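You operate a simulated robot arm through the tools that you are given. There is no shell and no other tool. Be economical: measure what you need, move in short steps, check, and stop when the job is done.

You are at the controls of a simulated two-armed robot. One attempt, no reset.

JOB
Hold the glass dish steady, wipe the sticky mark out and lay the cocoa and the honey biscuit in it.
Fine: the teal cloth goes back. What is to be rubbed or washed off counts as gone when no trace of it is left.

Only the result counts: the job must be done as asked and must still hold three seconds after the hand-in. Knocking over, shifting, dropping, spilling or breaking anything else fails it. Flat cloth is picked up by pressing the open fingertips on it (5 to 10 N) and closing them slowly along it; thin cloth reads only 2 to 8 mm in the jaws.

ROBOT AND FRAMES
Two 7-joint arms with two-finger parallel grippers on one trunk, on a base that drives. Base frame: it is fixed to the floor where the robot stands at the start and does not move with it; the origin is under the middle of the robot, x ahead of it, y to its left, z up. Lengths are in mm, angles in rad, forces in N, time in s.
The left shoulder is at the start at [60, 143, 926], the right one opposite. With the tool pointing down near the work surface each hand reaches from about 320 to 740 mm from the robot's upright axis, wherever it stands, measured 20 degrees to its own side. Places, roughly: inside of the glass dish [600, -400, 700]; teal cloth (7x11x3 cm) [500, -100, 800]. Payload 1.57 kg a hand.
The TCP of each hand is the grasp point between the finger pads, 30 mm short of the fingertips. In the tool frame z runs along the fingers and y along their closing line. Largest opening 110 mm; finger width 24, thickness 12; the body of the gripper, 48 by 112 mm, starts 78 mm behind the TCP.
Orientation is that of the tool frame in the base frame, as [roll, pitch, yaw] about the fixed x, y, z axes, in that order (R = Rz(yaw) Ry(pitch) Rx(roll)). With the fingers straight down and closing along the base's y, the tool's x points along the base's -x, its y along +y and its z along -z.

CONTROLS
- The arms move only by the tool step_arm. It takes "left_steps", "right_steps" or both (then of equal length, played together; a hand with none holds still); each is a list of rows, each an object of numbers (a shift or turn left out is 0, a gripper value left out holds the last): "x", "y", "z": the shift along the base's x, y, z in mm; "ax", "ay", "az": the turn, a rotation vector about the base's x, y, z in rad; "claw": the closure, from 0 (fully open) to 1 (shut). In form: [{"x": .., "y": .., "z": .., "ax": .., "ay": .., "az": .., "claw": ..}, ...]. A call has 1 to 12 rows; each row shifts and turns the commanded pose from where the row before left it. Rows are played at 5 a second. More than 50 mm and 0.15 rad between two rows, or a gripper value outside its range, and nothing of the call is played. A pose out of reach is approached as far as the arm can. The call stops where the force on the tool passes 40 N (or 10 N more than at its start, if that is more) or the arm is blocked; 0.2 s more then pass. Each finger travels about 45 mm/s and halts on what it meets, pressing with about 25 N; the grip force reading is that of the motor and also rises with nothing between the fingers. The clock runs only during rows and for 0.2 s after the last one: add rows that do not move to give the fingers time. It gives the time, the measured TCP pose, the force on the tool (base axes), the opening and the grip force at its end, in the units of the frame above (readings bear some noise), with the torque about the TCP (base axes, N m) and any sound that the robot's microphone picked up, and new pictures: "views" is both (left out), scene, wrist or none (wrist: the cameras of the hands that moved).
- Cameras (640 x 400 px; columns grow to the right, rows downward): "scene" is now at [43.5, -5.3, 1529.7]; the picture's right is [-0.08, -1.00, -0.00], its down [-0.81, 0.06, -0.58] and it looks along [0.57, -0.04, -0.82] (base axes); focal length 257 px, centre (320, 200). "left" rides on the left gripper at [70, -16, -141] in its tool frame; the picture's right is [0.23, 0.97, 0.00], its down [-0.86, 0.20, -0.48] and it looks along [-0.47, 0.11, 0.88] (tool axes); focal length 222 px, centre (320, 200). "right" rides on the right gripper at [70, 16, -141] in its tool frame; the picture's right is [-0.23, 0.97, 0.00], its down [-0.86, -0.20, -0.48] and it looks along [-0.47, -0.11, 0.88] (tool axes); focal length 222 px, centre (320, 200). There is no depth. A picture from a camera that has moved, and an enlarged one, comes with that camera's place and axes in the base frame and with its lens.
- raise_lower(by): slides the trunk up (or, below 0, down) by that many mm; the arms and the scene camera ride with it, the base frame stays. It gives what a move gives, with no picture.
- base_move(legs): drives the robot by 1 to 6 legs, each [ahead, left, turn to the left] in mm, mm and rad, along the robot's own axes; the way and the turn of a leg run together, so that a leg with both is an arc; at most 1500 mm and 3.142 rad a leg. The arms and the cameras ride along, it lands a little off, and it stops where it bumps. It gives what a move gives, and a new picture of the scene camera.
- pan_tilt(pan, tilt): turns the head with the scene camera to pan (to the left, within 1.501 rad either way) and tilt (down, from -0.506 to 1.204), counted from straight ahead of the robot. It gives what a move gives, and a new picture of the scene camera.
- enlarge(camera, box): a new picture of the part [left, top, right, bottom] of that camera's present view, enlarged. The clock stands still meanwhile.
- sign_off(): hands the job in; it is judged then, once.

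Work in short steps. Places have to be worked out from the pictures, the camera data and where the tool is seen: move nearer, look again, correct. Check each grasp and each placing, and mend what went wrong. You have 120 turns and 260 pictures in all, those below and enlarged ones among them. Open the grippers and draw the arms clear of the work before you hand the job in, unless the task says otherwise; then end with one line.

The tools are called after "Call:" as name(argument=value, ...) on one line, values as JSON. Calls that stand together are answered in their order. step_arm: Moves the arms, as the interface text tells. Its arguments: {"type":"object","properties":{"left_steps":{"type":"array"},"right_steps":{"type":"array"},"views":{"type":"string","enum":["both","scene","wrist","none"]}},"required":[]} The other tools are called the same way: raise_lower (by) slides the trunk up or down; base_move (legs) drives the base; pan_tilt (pan, tilt) turns the head that bears the scene camera; enlarge (camera, box) takes an enlarged picture of a part of a camera's view; sign_off () hands the job in.

At the start:

```text
t: 0.0
left_eef_pos: [461.0, -26.1, 1010.2]
left_tcp_rot: [3.14, 0.001, 3.139]
left_ft_force: [-0.8, 1.2, 0.4]
left_moment: [-0.01, -0.03, 0.01]
left_grip_width: 110.0
left_gripper_force: 0.0
right_eef_pos: [420.1, -383.3, 1004.4]
right_tcp_rot: [-3.14, 0.002, 3.141]
right_ft_force: [-0.5, 0.1, -0.3]
right_moment: [-0.01, 0.05, 0.0]
right_grip_width: 109.7
right_gripper_force: 0.1
trunk travel left (down, up): [-525.0, 65.0]
robot x, y, heading: [-0.1, -1.4, 0.003]
head pan, tilt: [-0.077, 0.956]
```

scene: 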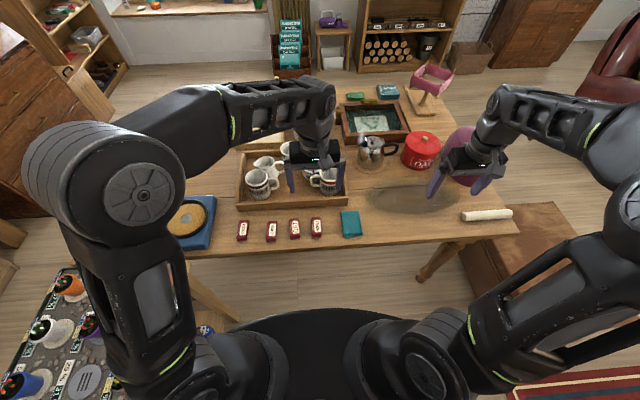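
right: 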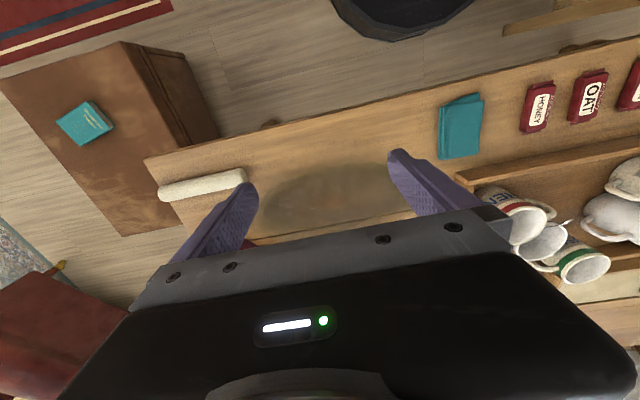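
left: 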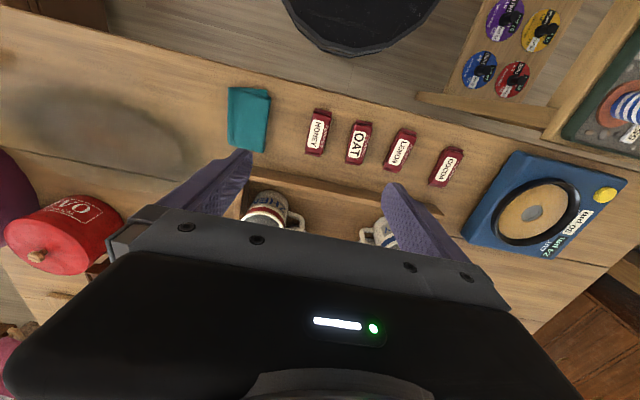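

The pictures show biscuits, the teal cloth and a faint oval that may be the glass dish. I enlarge the scene to find things.

Call:
enlarge(camera="scene", box=[340, 100, 540, 250])

Call:
enlarge(camera="scene", box=[170, 140, 370, 265])

Call:
enlarge(camera="right", box=[140, 60, 500, 285])

```text
2.67 times, centred on (440, 175) of scene
camera zoom: at [43.5, -5.3, 1529.7], right [-0.08, -1.0, 0.0], down [-0.81, 0.06, -0.58], along [0.57, -0.04, -0.82], focal length 686 px, centre (0, 267)
```

zoom: 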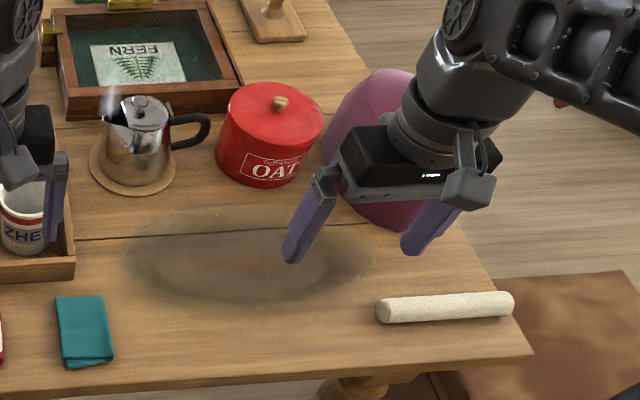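

```text
3.20 times, centred on (270, 202) of scene
camera zoom: at [43.5, -5.3, 1529.7], right [-0.08, -1.0, 0.0], down [-0.81, 0.06, -0.58], along [0.57, -0.04, -0.82], focal length 823 px, centre (480, 192)
```

zoom: 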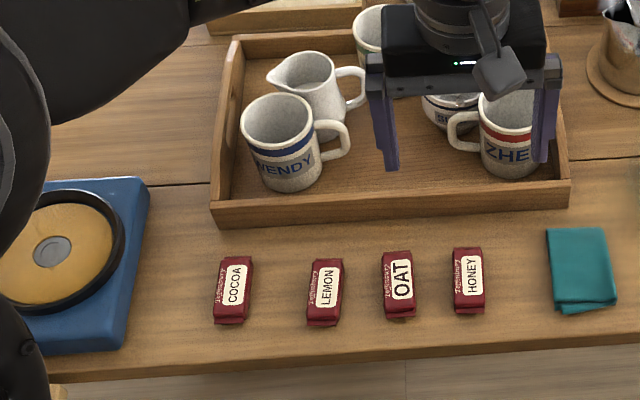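

```text
1.78 times, centred on (320, 172) of right
camera zoom: at [350.8, -368.1, 1145.9], right [0.23, 0.97, 0.0], down [0.86, -0.2, 0.48], along [0.47, -0.11, -0.88], focal length 395 px, centre (320, 249)
```

zoom: 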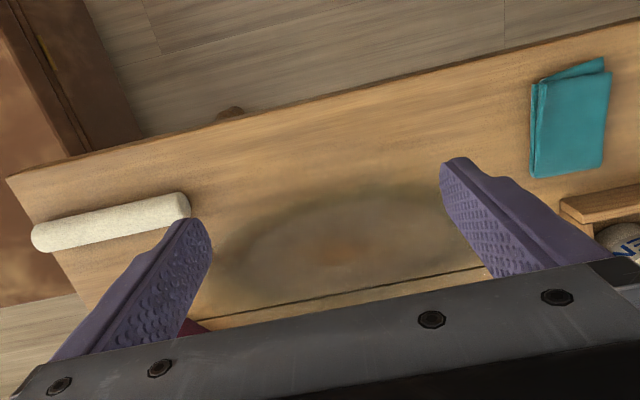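

The dish is clear glass with a brownish mark in it. I move the right hand up a little and ahead for a straight-down view of it.

Call:
step_arm(right_steps=[{"z": 40}, {"z": 40}, {"x": 40, "y": 0}, {"x": 40}, {"x": 40}], views="both")

```text
t: 1.2
left_eef_pos: [459.5, -26.5, 1009.2]
left_tcp_rot: [3.141, 0.001, 3.14]
left_ft_force: [0.8, 0.6, -0.1]
left_moment: [0.01, 0.01, 0.01]
left_grip_width: 109.9
left_gripper_force: 0.0
right_eef_pos: [509.1, -384.1, 1084.9]
right_tcp_rot: [-3.141, 0.004, -3.141]
right_ft_force: [-0.4, 0.6, -0.6]
right_moment: [0.01, -0.03, 0.01]
right_grip_width: 109.9
right_gripper_force: 0.0
right hand out of reach, approached as far as the arm can: row 5
trunk travel left (down, up): [-525.0, 65.0]
robot x, y, heading: [1.6, 3.9, 0.001]
head pan, tilt: [-0.077, 0.956]
camera scene: at [42.5, -5.6, 1529.7], right [-0.08, -1.0, 0.0], down [-0.81, 0.06, -0.58], along [0.58, -0.04, -0.82], focal length 257 px, centre (320, 200)
camera right: at [439.3, -369.5, 1227.2], right [0.23, 0.97, 0.0], down [0.85, -0.2, 0.48], along [0.47, -0.11, -0.88], focal length 222 px, centre (320, 200)
```

scene: 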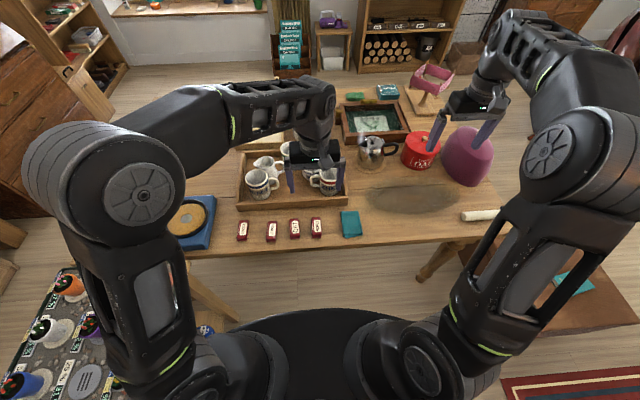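
right: 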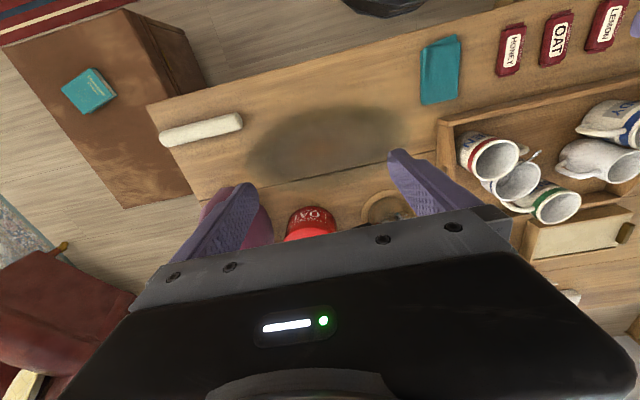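

The dish still shows only as a dark oval, so I enlarge both views.

Call:
enlarge(camera="right", box=[220, 80, 440, 217])

Call:
enlarge(camera="scene", box=[350, 150, 490, 238])

```text
2.91 times, centred on (330, 148) of right
camera zoom: at [439.3, -369.5, 1227.2], right [0.23, 0.97, 0.0], down [0.85, -0.2, 0.48], along [0.47, -0.11, -0.88], focal length 646 px, centre (291, 350)
```

zoom: 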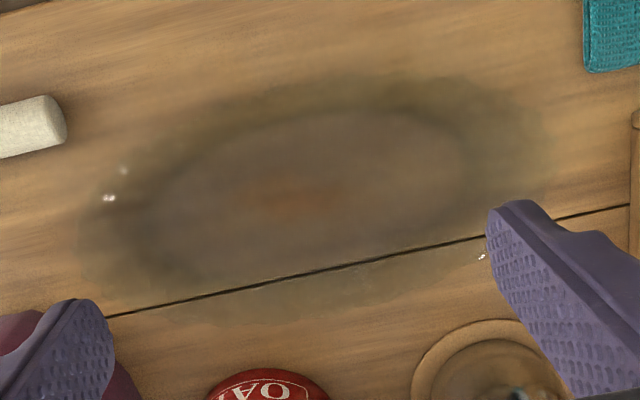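

```text
4.55 times, centred on (420, 194) of scene
camera zoom: at [42.5, -5.6, 1529.7], right [-0.08, -1.0, 0.0], down [-0.81, 0.06, -0.58], along [0.58, -0.04, -0.82], focal length 1168 px, centre (-134, 227)
```

zoom: 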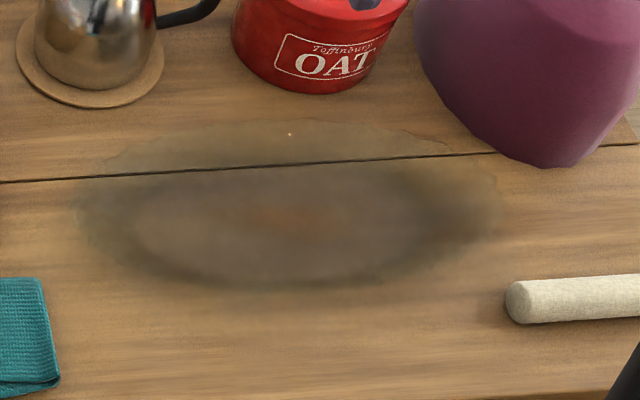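

The dish is an elliptical platter centred near [583, -387], about 340 mm long in y and 170 mm in x, with the brown mark near [575, -395]. I retract the right hand and drive to the right so both arms reach the dish.

Call:
step_arm(right_steps=[{"x": -45}, {"x": -45}, {"x": -30}], views="none")

Call:
base_move(legs=[[0, -230, 0]])

Call:
pan_tilt(pan=-0.05, tilt=0.956)

```text
t: 2.0
left_eef_pos: [461.2, -25.0, 1010.0]
left_tcp_rot: [-3.141, 0.002, -3.14]
left_ft_force: [-0.5, 0.4, 0.1]
left_moment: [-0.01, -0.02, 0.02]
left_grip_width: 110.0
left_gripper_force: 0.0
right_eef_pos: [388.5, -382.6, 1085.9]
right_tcp_rot: [3.141, 0.0, 3.142]
right_ft_force: [0.9, 0.1, 0.6]
right_moment: [-0.02, -0.04, 0.0]
right_grip_width: 110.1
right_gripper_force: 0.1
trunk travel left (down, up): [-525.0, 65.0]
robot x, y, heading: [2.0, 1.8, -0.001]
head pan, tilt: [-0.077, 0.956]
```

```text
t: 3.8
left_eef_pos: [460.9, -260.1, 1010.1]
left_tcp_rot: [-3.142, 0.002, -3.138]
left_ft_force: [-0.3, 0.2, 0.0]
left_moment: [0.0, 0.0, 0.02]
left_grip_width: 110.3
left_gripper_force: 0.1
right_eef_pos: [392.2, -616.4, 1085.3]
right_tcp_rot: [3.14, -0.001, -3.137]
right_ft_force: [0.4, 0.6, 0.1]
right_moment: [0.01, -0.03, 0.01]
right_grip_width: 110.1
right_gripper_force: 0.2
trunk travel left (down, up): [-525.0, 65.0]
robot x, y, heading: [-2.9, -234.4, 0.003]
head pan, tilt: [-0.077, 0.956]
camera scene: at [44.0, -241.7, 1529.7], right [-0.07, -1.0, 0.0], down [-0.82, 0.06, -0.58], along [0.57, -0.04, -0.82], focal length 257 px, centre (320, 200)
```

scene: 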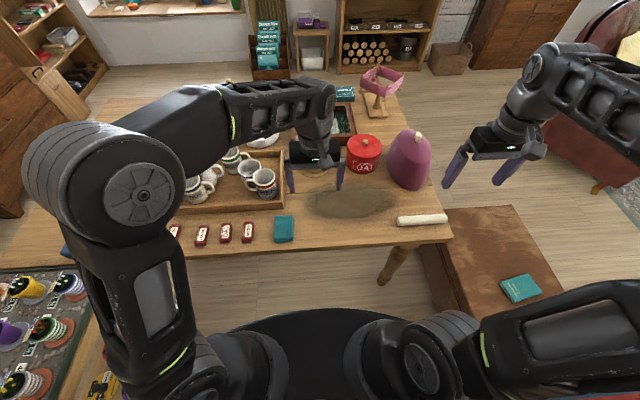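

```text
t: 4.4
left_eef_pos: [461.7, -258.7, 1010.3]
left_tcp_rot: [3.14, 0.0, -3.139]
left_ft_force: [0.5, -0.2, 0.5]
left_moment: [-0.01, 0.0, 0.01]
left_grip_width: 109.7
left_gripper_force: 0.0
right_eef_pos: [390.9, -617.2, 1086.3]
right_tcp_rot: [3.141, 0.001, -3.138]
right_ft_force: [0.7, -0.4, -0.4]
right_moment: [0.02, -0.01, -0.04]
right_grip_width: 110.1
right_gripper_force: 0.0
trunk travel left (down, up): [-525.0, 65.0]
robot x, y, heading: [0.0, -233.0, 0.001]
head pan, tilt: [-0.051, 0.956]
camera scene: at [44.0, -238.3, 1529.7], right [-0.05, -1.0, 0.0], down [-0.82, 0.04, -0.58], along [0.58, -0.03, -0.82], focal length 257 px, centre (320, 200)
```

scene: 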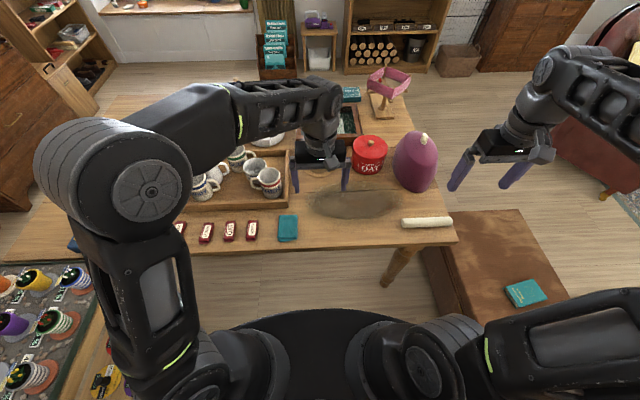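

I enlarge the cloth and biscuits, and the dish, from this place.

Call:
enlarge(camera="scene", box=[160, 190, 320, 290])

Call:
enlarge(camera="scene", box=[280, 150, 440, 250])

Call:
enlarge(camera="left", box=[80, 50, 560, 350])

```text
4.00 times, centred on (240, 240) of scene
camera zoom: at [44.0, -238.3, 1529.7], right [-0.05, -1.0, 0.0], down [-0.82, 0.04, -0.58], along [0.58, -0.03, -0.82], focal length 1028 px, centre (640, 40)
```

zoom: 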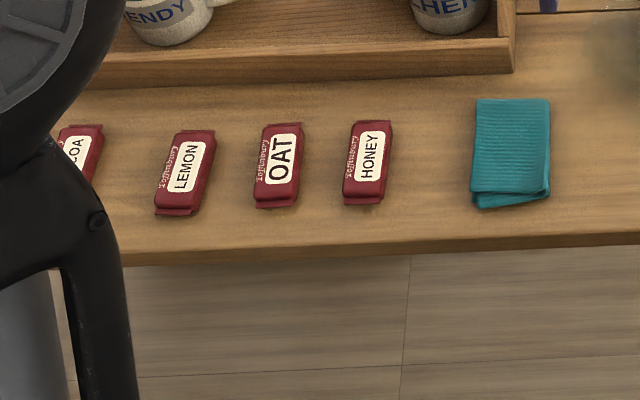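

```text
4.00 times, centred on (360, 200) of scene
camera zoom: at [44.0, -238.3, 1529.7], right [-0.05, -1.0, 0.0], down [-0.82, 0.04, -0.58], along [0.58, -0.03, -0.82], focal length 1028 px, centre (160, 200)
```

zoom: 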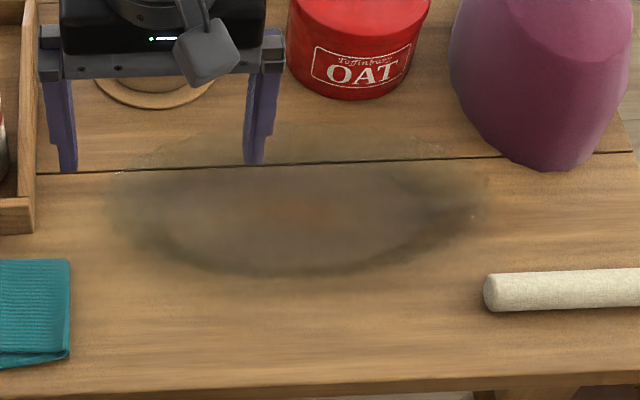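

```text
1.33 times, centred on (320, 200) of left
camera zoom: at [392.0, -276.6, 1152.1], right [-0.23, 0.97, 0.0], down [0.85, 0.2, 0.48], along [0.47, 0.11, -0.88], focal length 296 px, centre (320, 200)
```

zoom: 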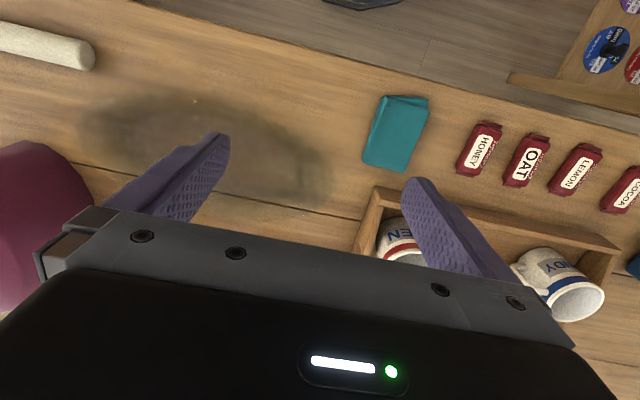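

The cloth is centred near [475, -152], about 65 mm wide in y. I send the left hand aside to the left and bring the right hand above the cloth.

Call:
step_arm(left_steps=[{"y": 45}, {"y": 45}, {"y": 45}, {"y": 45}, {"y": 45}, {"y": 45}, {"y": 40}, {}, {}, {}, {}, {}], right_steps=[{"y": 45}, {"y": 45}, {"y": 45}, {"y": 45}, {"y": 45}, {"y": 45}, {"y": 45}, {"y": 45}, {"y": 45}, {"y": 40, "z": -30}, {"y": 20, "x": 30, "z": -35}, {"x": 40, "z": -25}])

```text
refused: row 11 steps farther than a row can; nothing moved
```

Row 11 was too long; I shorten it and send the same move.

Call:
step_arm(left_steps=[{"y": 45}, {"y": 45}, {"y": 45}, {"y": 45}, {"y": 45}, {"y": 45}, {"y": 40}, {}, {}, {}, {}, {}], right_steps=[{"y": 46}, {"y": 46}, {"y": 46}, {"y": 46}, {"y": 46}, {"y": 46}, {"y": 46}, {"y": 46}, {"y": 46}, {"y": 40, "z": -28}, {"y": 11, "x": 35, "z": -30}, {"x": 40, "z": -25}])

```text
t: 7.0
left_eef_pos: [464.5, 49.2, 1011.0]
left_tcp_rot: [3.141, -0.001, -3.137]
left_ft_force: [0.7, -0.2, -0.3]
left_moment: [-0.01, 0.01, -0.02]
left_grip_width: 110.0
left_gripper_force: 0.0
right_eef_pos: [467.0, -153.9, 1002.3]
right_tcp_rot: [3.142, 0.0, -3.138]
right_ft_force: [0.8, 0.3, -0.6]
right_moment: [0.0, 0.06, -0.02]
right_grip_width: 110.1
right_gripper_force: 0.1
trunk travel left (down, up): [-525.0, 65.0]
robot x, y, heading: [-0.6, -235.9, 0.004]
head pan, tilt: [-0.051, 0.956]
camera scene: at [45.1, -238.1, 1529.7], right [-0.05, -1.0, 0.0], down [-0.82, 0.04, -0.58], along [0.58, -0.03, -0.82], focal length 257 px, centre (320, 200)
camera right: at [396.7, -138.1, 1143.4], right [0.22, 0.97, 0.0], down [0.86, -0.2, 0.48], along [0.47, -0.11, -0.88], focal length 222 px, centre (320, 200)
camera left: at [394.4, 32.2, 1153.4], right [-0.23, 0.97, 0.0], down [0.85, 0.2, 0.48], along [0.47, 0.11, -0.88], focal length 222 px, centre (320, 200)
```

scene: 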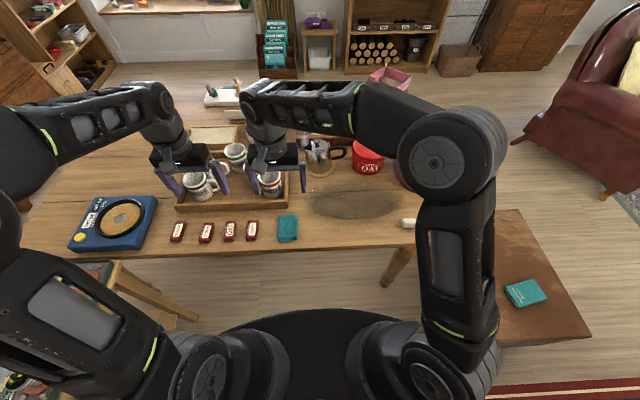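
right: 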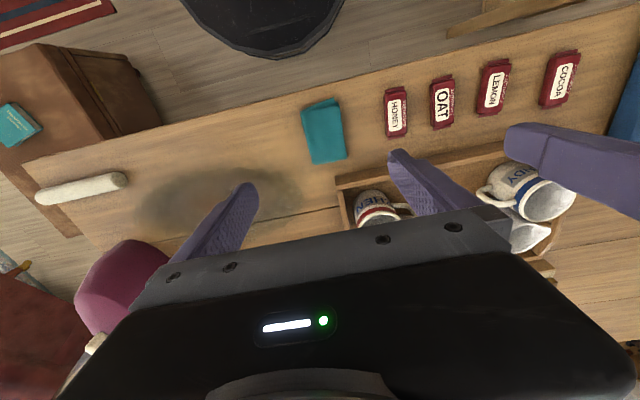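
left: 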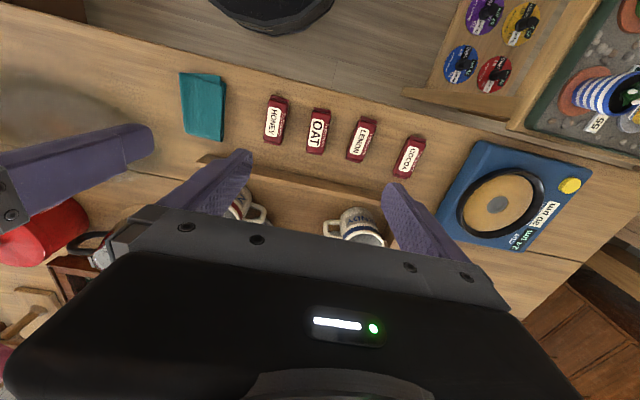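

The cloth is at about [474, -151] and aligned with x. I descend around it with the jaws open.

Call:
step_arm(right_steps=[{"x": 7, "y": 2, "z": -40}, {"z": -45}, {"z": -45}, {"z": -40}], views="wrist")

Call:
enlarge(camera="left", box=[120, 40, 320, 165])

```text
t: 8.0
left_eef_pos: [461.8, 49.8, 1012.0]
left_tcp_rot: [3.141, -0.001, -3.139]
left_ft_force: [0.1, 0.3, 0.2]
left_moment: [0.0, 0.02, 0.01]
left_grip_width: 110.2
left_gripper_force: 0.1
right_eef_pos: [473.7, -149.9, 832.3]
right_tcp_rot: [3.14, 0.001, -3.138]
right_ft_force: [0.2, 0.1, 1.1]
right_moment: [0.03, 0.01, -0.01]
right_grip_width: 110.1
right_gripper_force: 0.0
trunk travel left (down, up): [-525.0, 65.0]
robot x, y, heading: [1.2, -235.5, 0.002]
head pan, tilt: [-0.051, 0.956]
camera right: at [403.4, -134.6, 973.6], right [0.22, 0.97, 0.0], down [0.86, -0.2, 0.48], along [0.47, -0.11, -0.88], focal length 222 px, centre (320, 200)
```

right: 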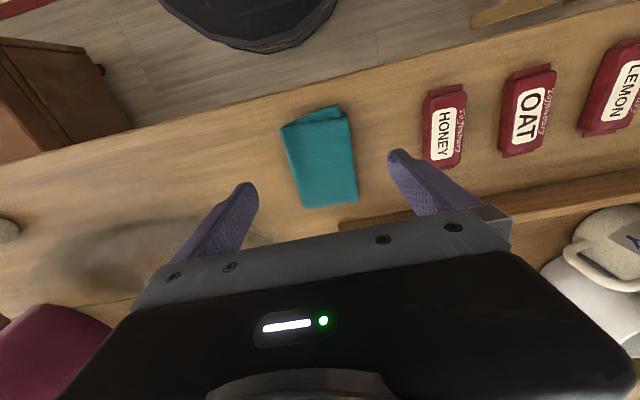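

```text
3.20 times, centred on (220, 102) of left
camera zoom: at [393.9, 32.2, 1153.7], right [-0.23, 0.97, 0.0], down [0.85, 0.2, 0.48], along [0.47, 0.11, -0.88], focal length 711 px, centre (640, 512)
```

zoom: 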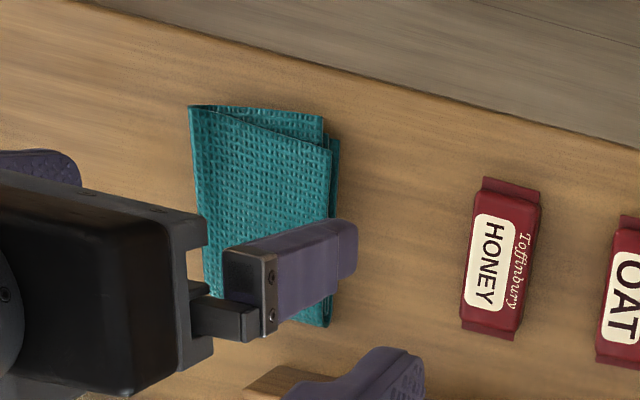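

The jaws straddle the cloth. I go down to tips about 8 mm above the table and close slowly.

Call:
step_arm(right_steps=[{"z": -30}, {"z": -15}, {"z": -8, "claw": 0.1}, {"claw": 0.2}, {"claw": 0.28}, {"claw": 0.36}, {"claw": 0.44}, {"claw": 0.5}, {}], views="wrist")

Call:
enlarge(camera="left", box=[120, 40, 320, 165])

```text
t: 10.0
left_eef_pos: [461.5, 50.3, 1012.1]
left_tcp_rot: [3.139, 0.003, -3.139]
left_ft_force: [-0.4, -0.4, -0.7]
left_moment: [0.03, 0.02, -0.03]
left_grip_width: 110.0
left_gripper_force: 0.0
right_eef_pos: [474.2, -151.1, 780.6]
right_tcp_rot: [3.141, 0.0, -3.138]
right_ft_force: [-0.6, -0.1, -0.3]
right_moment: [-0.01, -0.02, -0.01]
right_grip_width: 64.5
right_gripper_force: 24.3
trunk travel left (down, up): [-525.0, 65.0]
robot x, y, heading: [1.2, -235.2, 0.004]
head pan, tilt: [-0.051, 0.956]
camera right: at [404.1, -135.6, 921.6], right [0.22, 0.97, 0.0], down [0.86, -0.2, 0.48], along [0.47, -0.11, -0.88], focal length 222 px, centre (320, 200)
```

right: 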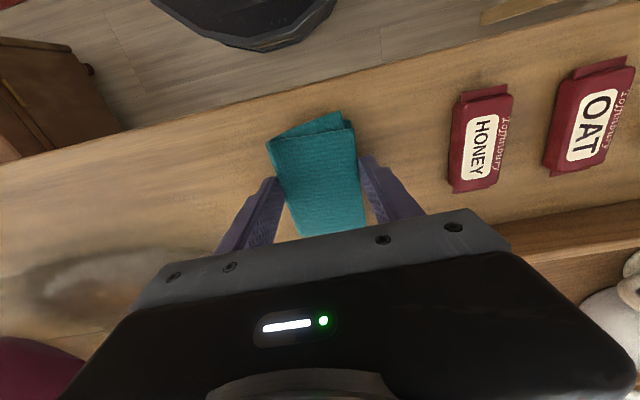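

```text
3.20 times, centred on (220, 102) of left
camera zoom: at [393.7, 32.0, 1153.7], right [-0.23, 0.97, 0.0], down [0.85, 0.2, 0.48], along [0.47, 0.11, -0.88], focal length 711 px, centre (640, 512)
```

zoom: 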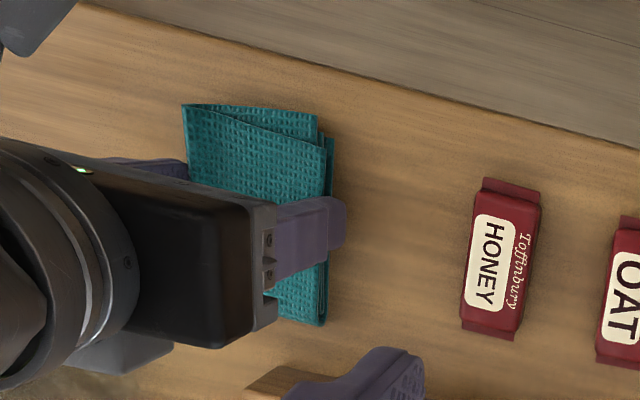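

The cloth is held at 64.5 mm. I tighten, lift it and look.

Call:
step_arm(right_steps=[{"claw": 0.6}, {"z": 20}, {"z": 40}, {"z": 45}], views="wrist")

Call:
enlarge(camera="left", box=[80, 20, 340, 182])

```text
t: 11.0
left_eef_pos: [463.1, 49.4, 1011.0]
left_tcp_rot: [3.14, 0.002, -3.137]
left_ft_force: [0.2, 0.6, 0.0]
left_moment: [-0.01, 0.0, -0.01]
left_grip_width: 109.9
left_gripper_force: 0.0
right_eef_pos: [472.9, -150.2, 884.3]
right_tcp_rot: [-3.141, -0.003, -3.139]
right_ft_force: [0.3, -1.0, 0.4]
right_moment: [0.01, 0.0, -0.03]
right_grip_width: 64.4
right_gripper_force: 24.5
trunk travel left (down, up): [-525.0, 65.0]
robot x, y, heading: [1.6, -236.8, 0.003]
head pan, tilt: [-0.051, 0.956]
camera right: at [403.4, -135.4, 1025.3], right [0.22, 0.97, 0.0], down [0.86, -0.2, 0.48], along [0.47, -0.11, -0.88], focal length 222 px, centre (320, 200)
```

right: 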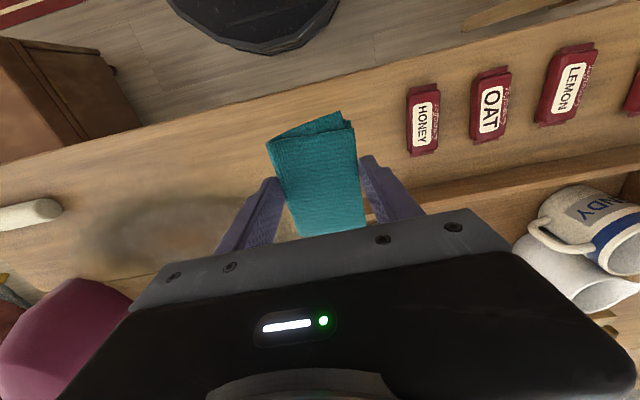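

```text
2.46 times, centred on (210, 101) of left
camera zoom: at [393.2, 32.0, 1153.9], right [-0.23, 0.97, 0.0], down [0.85, 0.2, 0.48], along [0.47, 0.11, -0.88], focal length 547 px, centre (591, 444)
```

zoom: 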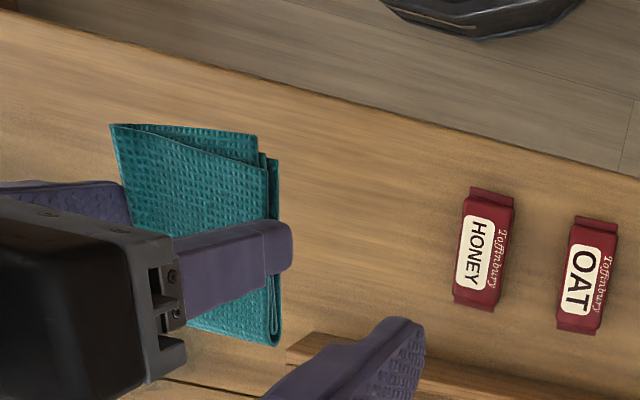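

The cloth is firmly held. I move the right hand with the cloth off to the right and high, and the left hand toward the dish's left end to look at its rim.

Call:
step_arm(left_steps=[{}, {}, {}, {"y": -45}, {"y": -45}, {"y": -45}, {"y": -45, "z": -10}, {"y": -45, "z": -15}, {"y": -42, "z": -20}, {"x": 30, "z": -30}, {"z": -30, "x": 20}], right_steps=[{"z": 40}, {"y": -45}, {"y": -45}, {"y": -45}, {"y": -45}, {"y": -45}, {"y": -45}, {"y": -20}, {}, {}, {}], views="both")

Call:
enlarge(camera="left", box=[40, 40, 400, 265])

```text
t: 13.4
left_eef_pos: [513.2, -218.0, 903.2]
left_tcp_rot: [-3.141, 0.003, -3.138]
left_ft_force: [0.5, -0.7, 0.1]
left_moment: [0.02, 0.01, 0.01]
left_grip_width: 110.2
left_gripper_force: 0.1
right_eef_pos: [474.2, -437.9, 923.8]
right_tcp_rot: [-3.142, -0.001, -3.138]
right_ft_force: [0.0, 0.4, -0.1]
right_moment: [0.0, -0.01, -0.01]
right_grip_width: 64.1
right_gripper_force: 24.6
trunk travel left (down, up): [-525.0, 65.0]
robot x, y, heading: [-1.0, -234.7, 0.005]
head pan, tilt: [-0.051, 0.956]
camera scene: at [44.6, -238.8, 1529.7], right [-0.05, -1.0, 0.0], down [-0.82, 0.04, -0.58], along [0.58, -0.03, -0.82], focal length 257 px, centre (320, 200)
camera right: at [404.8, -422.3, 1065.8], right [0.22, 0.97, 0.0], down [0.86, -0.2, 0.48], along [0.47, -0.11, -0.88], focal length 222 px, centre (320, 200)
camera left: at [444.0, -236.1, 1046.9], right [-0.23, 0.97, 0.0], down [0.85, 0.2, 0.48], along [0.47, 0.11, -0.88], focal length 222 px, centre (320, 200)
```

scene: 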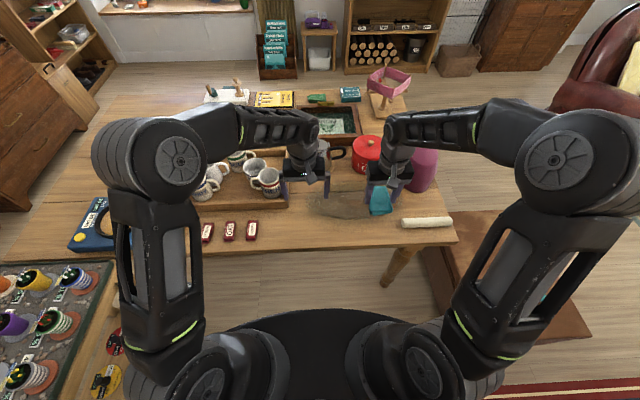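
right: 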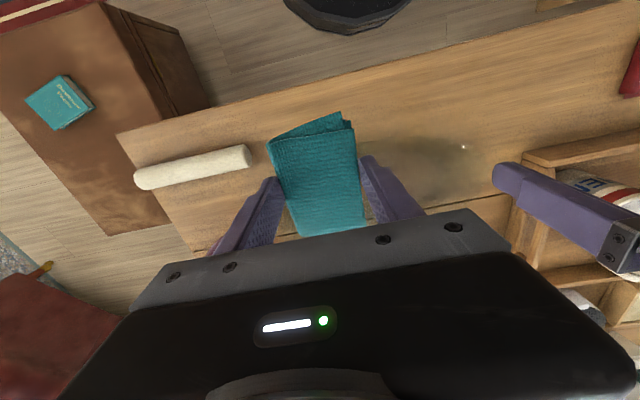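
left: 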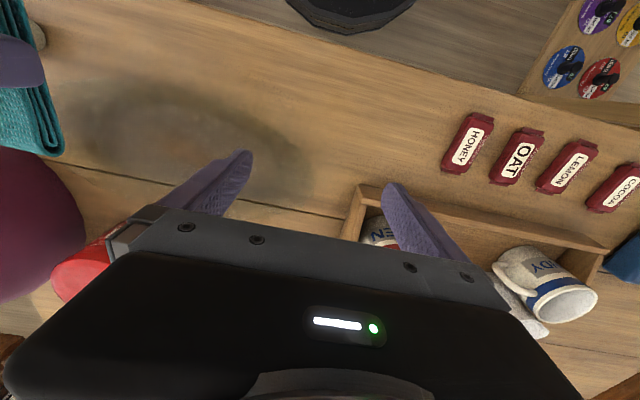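

```text
1.78 times, centred on (220, 152) of left
camera zoom: at [444.0, -236.1, 1046.9], right [-0.23, 0.97, 0.0], down [0.85, 0.2, 0.48], along [0.47, 0.11, -0.88], focal length 395 px, centre (498, 284)
```

zoom: 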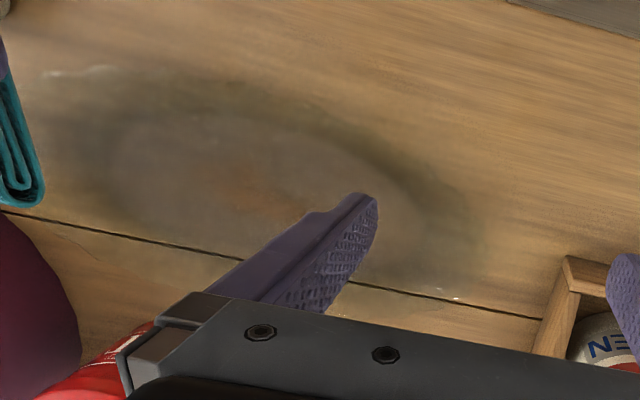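

The dish's left rim is near y = -216, with the tray corner near [559, -157]. I narrow the left jaws and lower them to straddle that rim, stopping above it to look.

Call:
step_arm(left_steps=[{"x": 35, "claw": 0.2}, {"x": 32, "y": -4, "claw": 0.45}, {"z": -30}, {"z": -30}, {"z": -15}], views="both")

Call:
enlarge(camera="scene", box=[260, 150, 420, 250])

Call:
enlarge(camera="right", box=[330, 90, 590, 252])

```text
t: 14.6
left_eef_pos: [577.5, -220.2, 830.8]
left_tcp_rot: [-3.14, 0.002, -3.138]
left_ft_force: [0.8, 0.1, -0.1]
left_moment: [-0.01, 0.02, -0.02]
left_grip_width: 60.4
left_gripper_force: 0.0
right_eef_pos: [474.1, -437.1, 925.3]
right_tcp_rot: [-3.14, 0.0, -3.137]
right_ft_force: [-0.2, 0.1, 0.2]
right_moment: [-0.01, -0.01, 0.02]
right_grip_width: 64.3
right_gripper_force: 24.7
trunk travel left (down, up): [-525.0, 65.0]
robot x, y, heading: [1.9, -235.3, 0.006]
head pan, tilt: [-0.051, 0.956]
camera scene: at [44.2, -238.5, 1529.7], right [-0.05, -1.0, 0.0], down [-0.82, 0.04, -0.58], along [0.58, -0.03, -0.82], focal length 257 px, centre (320, 200)
camera left: at [508.3, -237.9, 972.6], right [-0.23, 0.97, 0.0], down [0.85, 0.2, 0.48], along [0.47, 0.11, -0.88], focal length 222 px, centre (320, 200)
```

scene: 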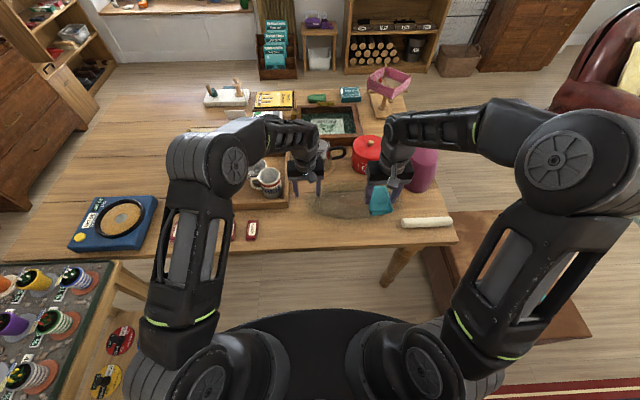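
left: 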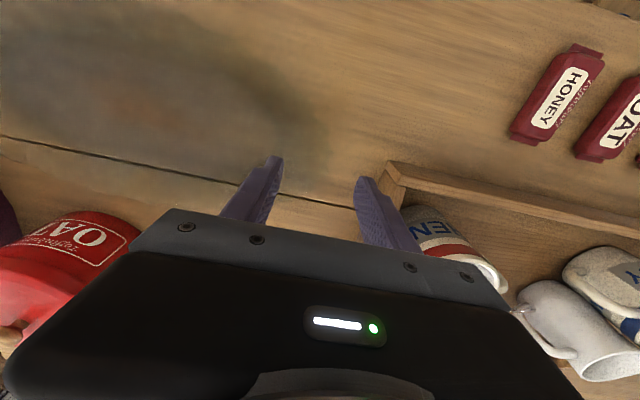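

```text
4.00 times, centred on (340, 200) of scene
camera zoom: at [44.2, -238.5, 1529.7], right [-0.05, -1.0, 0.0], down [-0.82, 0.04, -0.58], along [0.58, -0.03, -0.82], focal length 1028 px, centre (240, 200)
```

zoom: 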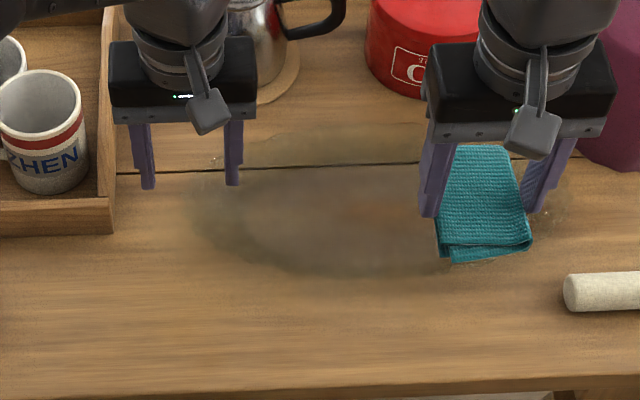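

```text
2.46 times, centred on (460, 171) of right
camera zoom: at [404.6, -422.0, 1066.0], right [0.22, 0.97, 0.0], down [0.86, -0.2, 0.48], along [0.47, -0.11, -0.88], focal length 547 px, centre (-25, 271)
```

zoom: 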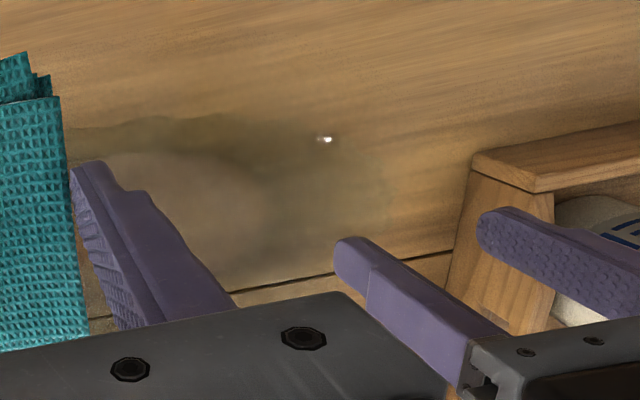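

Glints put the left end of the rim near y = -215, between the jaws. I descend carefully, feeling for contact with the dish.

Call:
step_arm(left_steps=[{"z": -15}, {"z": -10}, {"z": -8}, {"z": -5}, {"z": -4}, {"z": -4}], views="wrist")

Call:
enlarge(camera="scene", box=[260, 150, 420, 250])

Call:
enlarge(camera="right", box=[330, 90, 590, 252])

```text
t: 16.0
left_eef_pos: [577.9, -221.1, 786.8]
left_tcp_rot: [-3.14, 0.004, -3.139]
left_ft_force: [-2.4, -2.2, 11.2]
left_moment: [-0.39, -0.03, -0.1]
left_grip_width: 62.9
left_gripper_force: 1.2
right_eef_pos: [472.6, -437.4, 925.0]
right_tcp_rot: [-3.14, 0.001, -3.136]
right_ft_force: [0.8, -0.4, -0.4]
right_moment: [0.01, 0.02, 0.01]
right_grip_width: 64.2
right_gripper_force: 24.4
trunk travel left (down, up): [-525.0, 65.0]
robot x, y, heading: [-1.3, -236.8, 0.006]
head pan, tilt: [-0.051, 0.956]
camera left: at [508.5, -238.4, 928.2], right [-0.23, 0.97, 0.0], down [0.85, 0.2, 0.48], along [0.47, 0.11, -0.88], focal length 222 px, centre (320, 200)
```

left: 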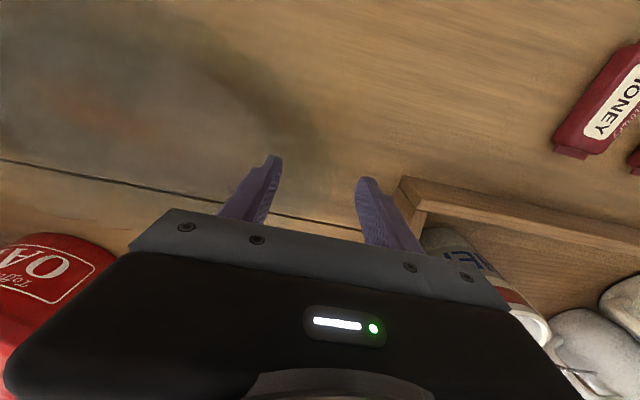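

```text
4.00 times, centred on (340, 200) of scene
camera zoom: at [42.9, -238.8, 1529.9], right [-0.05, -1.0, 0.0], down [-0.82, 0.04, -0.58], along [0.58, -0.03, -0.82], focal length 1028 px, centre (240, 200)
```

zoom: 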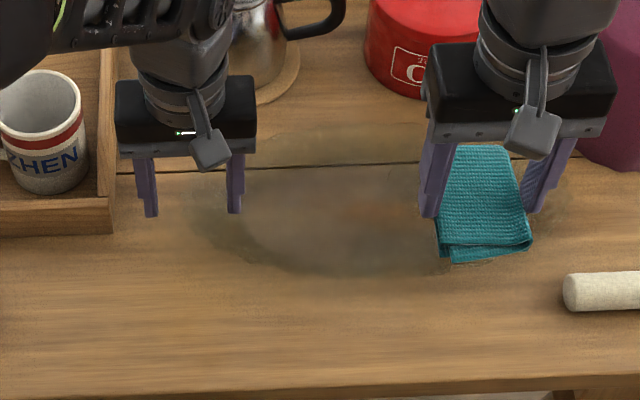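

```text
2.46 times, centred on (460, 171) of right
camera zoom: at [403.7, -422.3, 1066.5], right [0.22, 0.97, 0.0], down [0.86, -0.2, 0.48], along [0.47, -0.11, -0.88], focal length 547 px, centre (-25, 271)
```

zoom: 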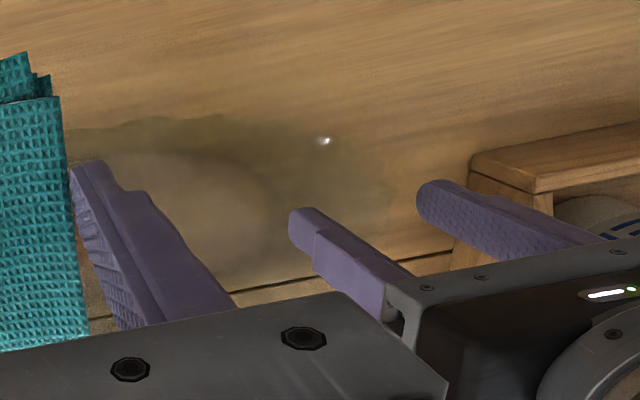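

The inner finger touches the dish's slope (11 N up, tips at z about 757). I back off 2 mm and close slowly onto the rim.

Call:
step_arm(left_steps=[{"z": 3}, {"claw": 0.5}, {"claw": 0.55}, {"claw": 0.6}, {"claw": 0.66}, {"claw": 0.72}, {"claw": 0.8}, {"claw": 0.88}, {"claw": 0.94}, {}], views="wrist")

Call:
enlarge(camera="right", box=[330, 90, 590, 252])

```text
t: 18.2
left_eef_pos: [579.0, -220.7, 789.1]
left_tcp_rot: [3.142, 0.001, -3.139]
left_ft_force: [-0.9, -2.6, 10.5]
left_moment: [-0.6, -0.21, -0.32]
left_grip_width: 36.6
left_gripper_force: 16.7
right_eef_pos: [472.8, -437.2, 925.3]
right_tcp_rot: [3.141, 0.0, -3.137]
right_ft_force: [-0.8, 0.5, 0.8]
right_moment: [0.02, -0.02, -0.04]
right_grip_width: 64.4
right_gripper_force: 25.2
trunk travel left (down, up): [-525.0, 65.0]
robot x, y, heading: [2.5, -236.2, 0.001]
head pan, tilt: [-0.051, 0.956]
camera left: at [508.4, -237.9, 930.3], right [-0.23, 0.97, 0.0], down [0.85, 0.2, 0.48], along [0.47, 0.11, -0.88], focal length 222 px, centre (320, 200)
```

left: 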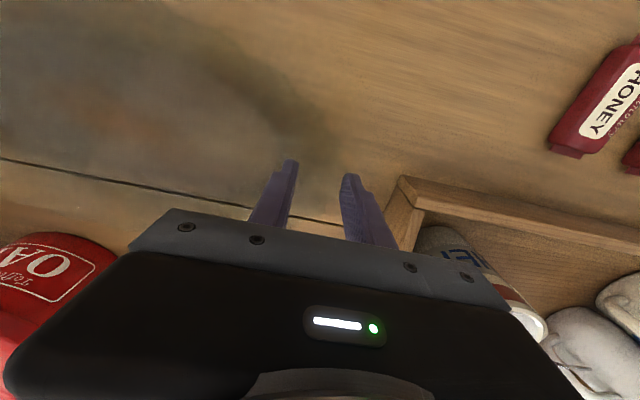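

```text
2.46 times, centred on (460, 171) of right
camera zoom: at [403.8, -422.2, 1066.3], right [0.22, 0.97, 0.0], down [0.86, -0.2, 0.48], along [0.47, -0.11, -0.88], focal length 547 px, centre (-25, 271)
```

zoom: 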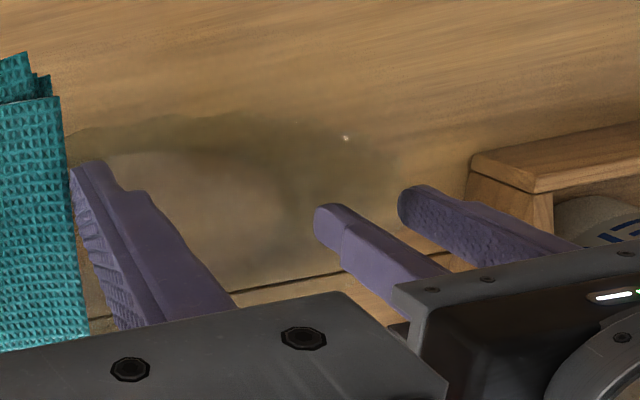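

The dish is pinched (36.6 mm between the pads, 17 N), but closing drew it about 11 mm to the left. I slide it back gently by the same amount while held.

Call:
step_arm(left_steps=[{"y": -3}, {"y": -3}, {"y": -3}, {"y": -2}, {}], views="none")

Call:
enlarge(camera="right", box=[330, 90, 590, 252])

Call:
enlarge(camera="scene", box=[260, 150, 420, 250])

```text
t: 19.4
left_eef_pos: [577.6, -230.6, 788.8]
left_tcp_rot: [-3.14, 0.004, -3.138]
left_ft_force: [-1.5, 8.4, 26.5]
left_moment: [-0.23, -0.28, -0.01]
left_grip_width: 35.0
left_gripper_force: 16.3
right_eef_pos: [472.2, -436.9, 926.6]
right_tcp_rot: [-3.142, 0.002, -3.139]
right_ft_force: [-0.1, 0.1, -0.4]
right_moment: [-0.01, -0.02, 0.03]
right_grip_width: 64.3
right_gripper_force: 25.1
trunk travel left (down, up): [-525.0, 65.0]
robot x, y, heading: [-0.3, -232.9, 0.006]
head pan, tilt: [-0.051, 0.956]
```

```text
2.46 times, centred on (460, 171) of right
camera zoom: at [402.8, -421.2, 1067.0], right [0.22, 0.97, 0.0], down [0.85, -0.2, 0.48], along [0.47, -0.11, -0.88], focal length 547 px, centre (-25, 271)
```

zoom: 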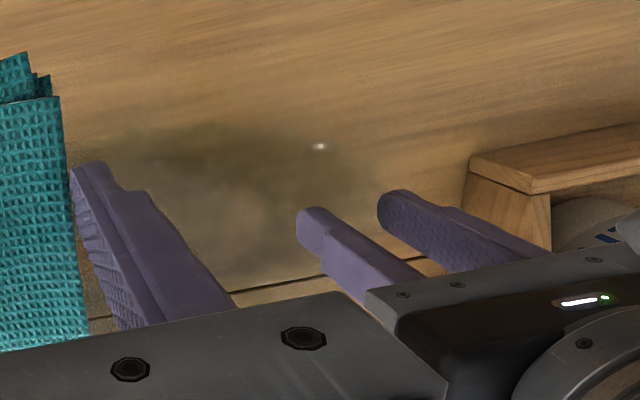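

```text
4.00 times, centred on (340, 200) of scene
camera zoom: at [41.6, -237.3, 1529.9], right [-0.05, -1.0, 0.0], down [-0.82, 0.04, -0.58], along [0.58, -0.03, -0.82], focal length 1028 px, centre (240, 200)
```

zoom: 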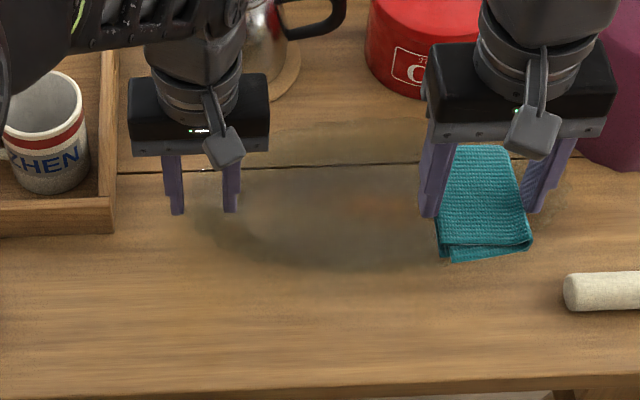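

The dish is back in place and firmly held. I bring the cloth over the mark and lower it to just above the dish.

Call:
step_arm(right_steps=[{"x": 35}, {"x": 35}, {"x": 33, "y": 20}, {"y": 20, "z": -20}, {"z": -40}, {"z": -40}, {"z": -15}], views="both")

Call:
enlarge(camera="scene", box=[260, 150, 420, 250])

```text
t: 21.0
left_eef_pos: [577.4, -230.7, 788.3]
left_tcp_rot: [-3.139, 0.005, -3.139]
left_ft_force: [2.4, 7.7, 29.3]
left_moment: [-0.37, -0.43, 0.1]
left_grip_width: 35.1
left_gripper_force: 15.8
right_eef_pos: [575.3, -398.6, 810.9]
right_tcp_rot: [3.142, 0.001, -3.139]
right_ft_force: [0.8, -0.4, 0.4]
right_moment: [-0.02, 0.0, 0.01]
right_grip_width: 64.4
right_gripper_force: 24.9
trunk travel left (down, up): [-525.0, 65.0]
robot x, y, heading: [-3.0, -232.6, 0.002]
head pan, tilt: [-0.051, 0.956]
camera scene: at [41.6, -237.6, 1529.8], right [-0.05, -1.0, 0.0], down [-0.82, 0.04, -0.58], along [0.58, -0.03, -0.82], focal length 257 px, centre (320, 200)
camera right: at [505.7, -383.8, 951.3], right [0.22, 0.97, 0.0], down [0.85, -0.2, 0.48], along [0.47, -0.11, -0.88], focal length 222 px, centre (320, 200)
```

scene: 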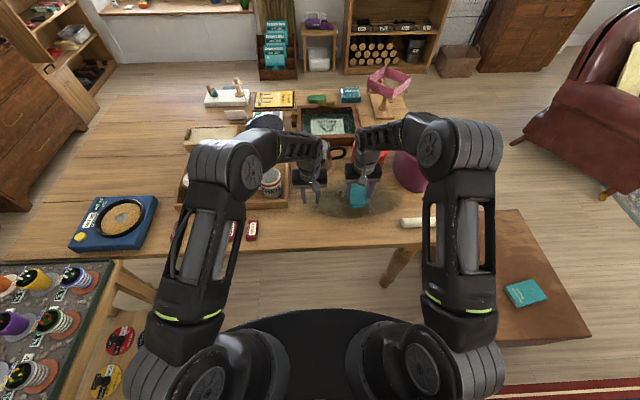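
right: 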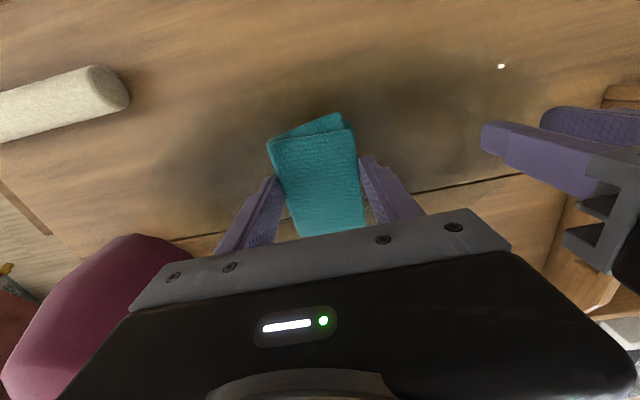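

```text
4.00 times, centred on (340, 200) of scene
camera zoom: at [41.6, -237.6, 1529.8], right [-0.05, -1.0, 0.0], down [-0.82, 0.04, -0.58], along [0.58, -0.03, -0.82], focal length 1028 px, centre (240, 200)
```

zoom: 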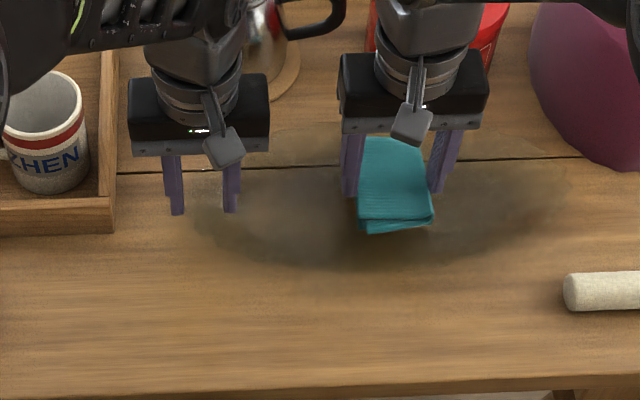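

The cloth is centred over the mark. I descend in small steps to feel the dish bottom.

Call:
step_arm(right_steps=[{"z": -8}, {"z": -6}, {"z": -3}, {"z": -3}], views="none")

```text
t: 22.0
left_eef_pos: [576.7, -231.2, 789.7]
left_tcp_rot: [-3.141, 0.005, -3.138]
left_ft_force: [1.9, 7.0, 29.6]
left_moment: [-0.46, -0.42, 0.09]
left_grip_width: 34.9
left_gripper_force: 16.2
right_eef_pos: [575.8, -399.6, 790.8]
right_tcp_rot: [-3.141, 0.002, -3.138]
right_ft_force: [0.5, 0.0, -0.5]
right_moment: [-0.03, -0.01, 0.04]
right_grip_width: 64.3
right_gripper_force: 25.0
trunk travel left (down, up): [-525.0, 65.0]
robot x, y, heading: [0.2, -231.8, -0.002]
head pan, tilt: [-0.051, 0.956]
```

No contact yet at z 791; I keep going in small steps.

Call:
step_arm(right_steps=[{"z": -2}, {"z": -2}, {"z": -1.5}, {}], views="none")

```text
t: 23.0
left_eef_pos: [577.7, -231.1, 788.3]
left_tcp_rot: [-3.141, 0.003, -3.138]
left_ft_force: [2.5, 5.2, 29.1]
left_moment: [-0.51, -0.43, 0.1]
left_grip_width: 35.4
left_gripper_force: 16.2
right_eef_pos: [576.7, -399.9, 785.3]
right_tcp_rot: [3.142, 0.003, -3.138]
right_ft_force: [-1.2, -0.2, 1.3]
right_moment: [-0.01, 0.06, 0.02]
right_grip_width: 64.3
right_gripper_force: 25.0
trunk travel left (down, up): [-525.0, 65.0]
robot x, y, heading: [2.7, -233.0, 0.002]
head pan, tilt: [-0.051, 0.956]
```

Perhaps just touching now. A bit further down.

Call:
step_arm(right_steps=[{"z": -1}, {"z": -1}, {}], views="none")

```text
t: 23.8
left_eef_pos: [576.5, -230.9, 787.6]
left_tcp_rot: [-3.141, 0.006, -3.138]
left_ft_force: [6.6, 3.0, 24.8]
left_moment: [-0.44, -0.33, 0.13]
left_grip_width: 35.3
left_gripper_force: 16.1
right_eef_pos: [575.8, -399.3, 785.8]
right_tcp_rot: [-3.141, 0.004, -3.139]
right_ft_force: [-1.4, -1.4, 15.8]
right_moment: [0.18, 0.21, 0.02]
right_grip_width: 64.4
right_gripper_force: 25.1
trunk travel left (down, up): [-525.0, 65.0]
robot x, y, heading: [1.0, -239.4, 0.004]
head pan, tilt: [-0.051, 0.956]
```

Contact at 16 N. I ease slightly and wipe with slow strokes along y.

Call:
step_arm(right_steps=[{"z": 0.5}, {"y": 10}, {"y": 10}, {"y": 10}, {"y": 8}, {"y": -10}, {"y": -10}, {"y": -10}, {"y": -10}, {"y": -10}, {"y": -10}, {"y": -10}], views="none")

```text
t: 26.4
left_eef_pos: [576.5, -231.3, 788.6]
left_tcp_rot: [-3.139, 0.003, -3.137]
left_ft_force: [3.0, -5.3, 22.3]
left_moment: [-0.74, -0.38, 0.33]
left_grip_width: 35.2
left_gripper_force: 16.5
right_eef_pos: [574.3, -432.5, 784.7]
right_tcp_rot: [-3.141, 0.002, -3.138]
right_ft_force: [0.4, 12.9, 16.9]
right_moment: [0.63, -0.08, 0.02]
right_grip_width: 64.1
right_gripper_force: 25.5
trunk travel left (down, up): [-525.0, 65.0]
robot x, y, heading: [-1.7, -234.9, -0.0]
head pan, tilt: [-0.051, 0.956]
```

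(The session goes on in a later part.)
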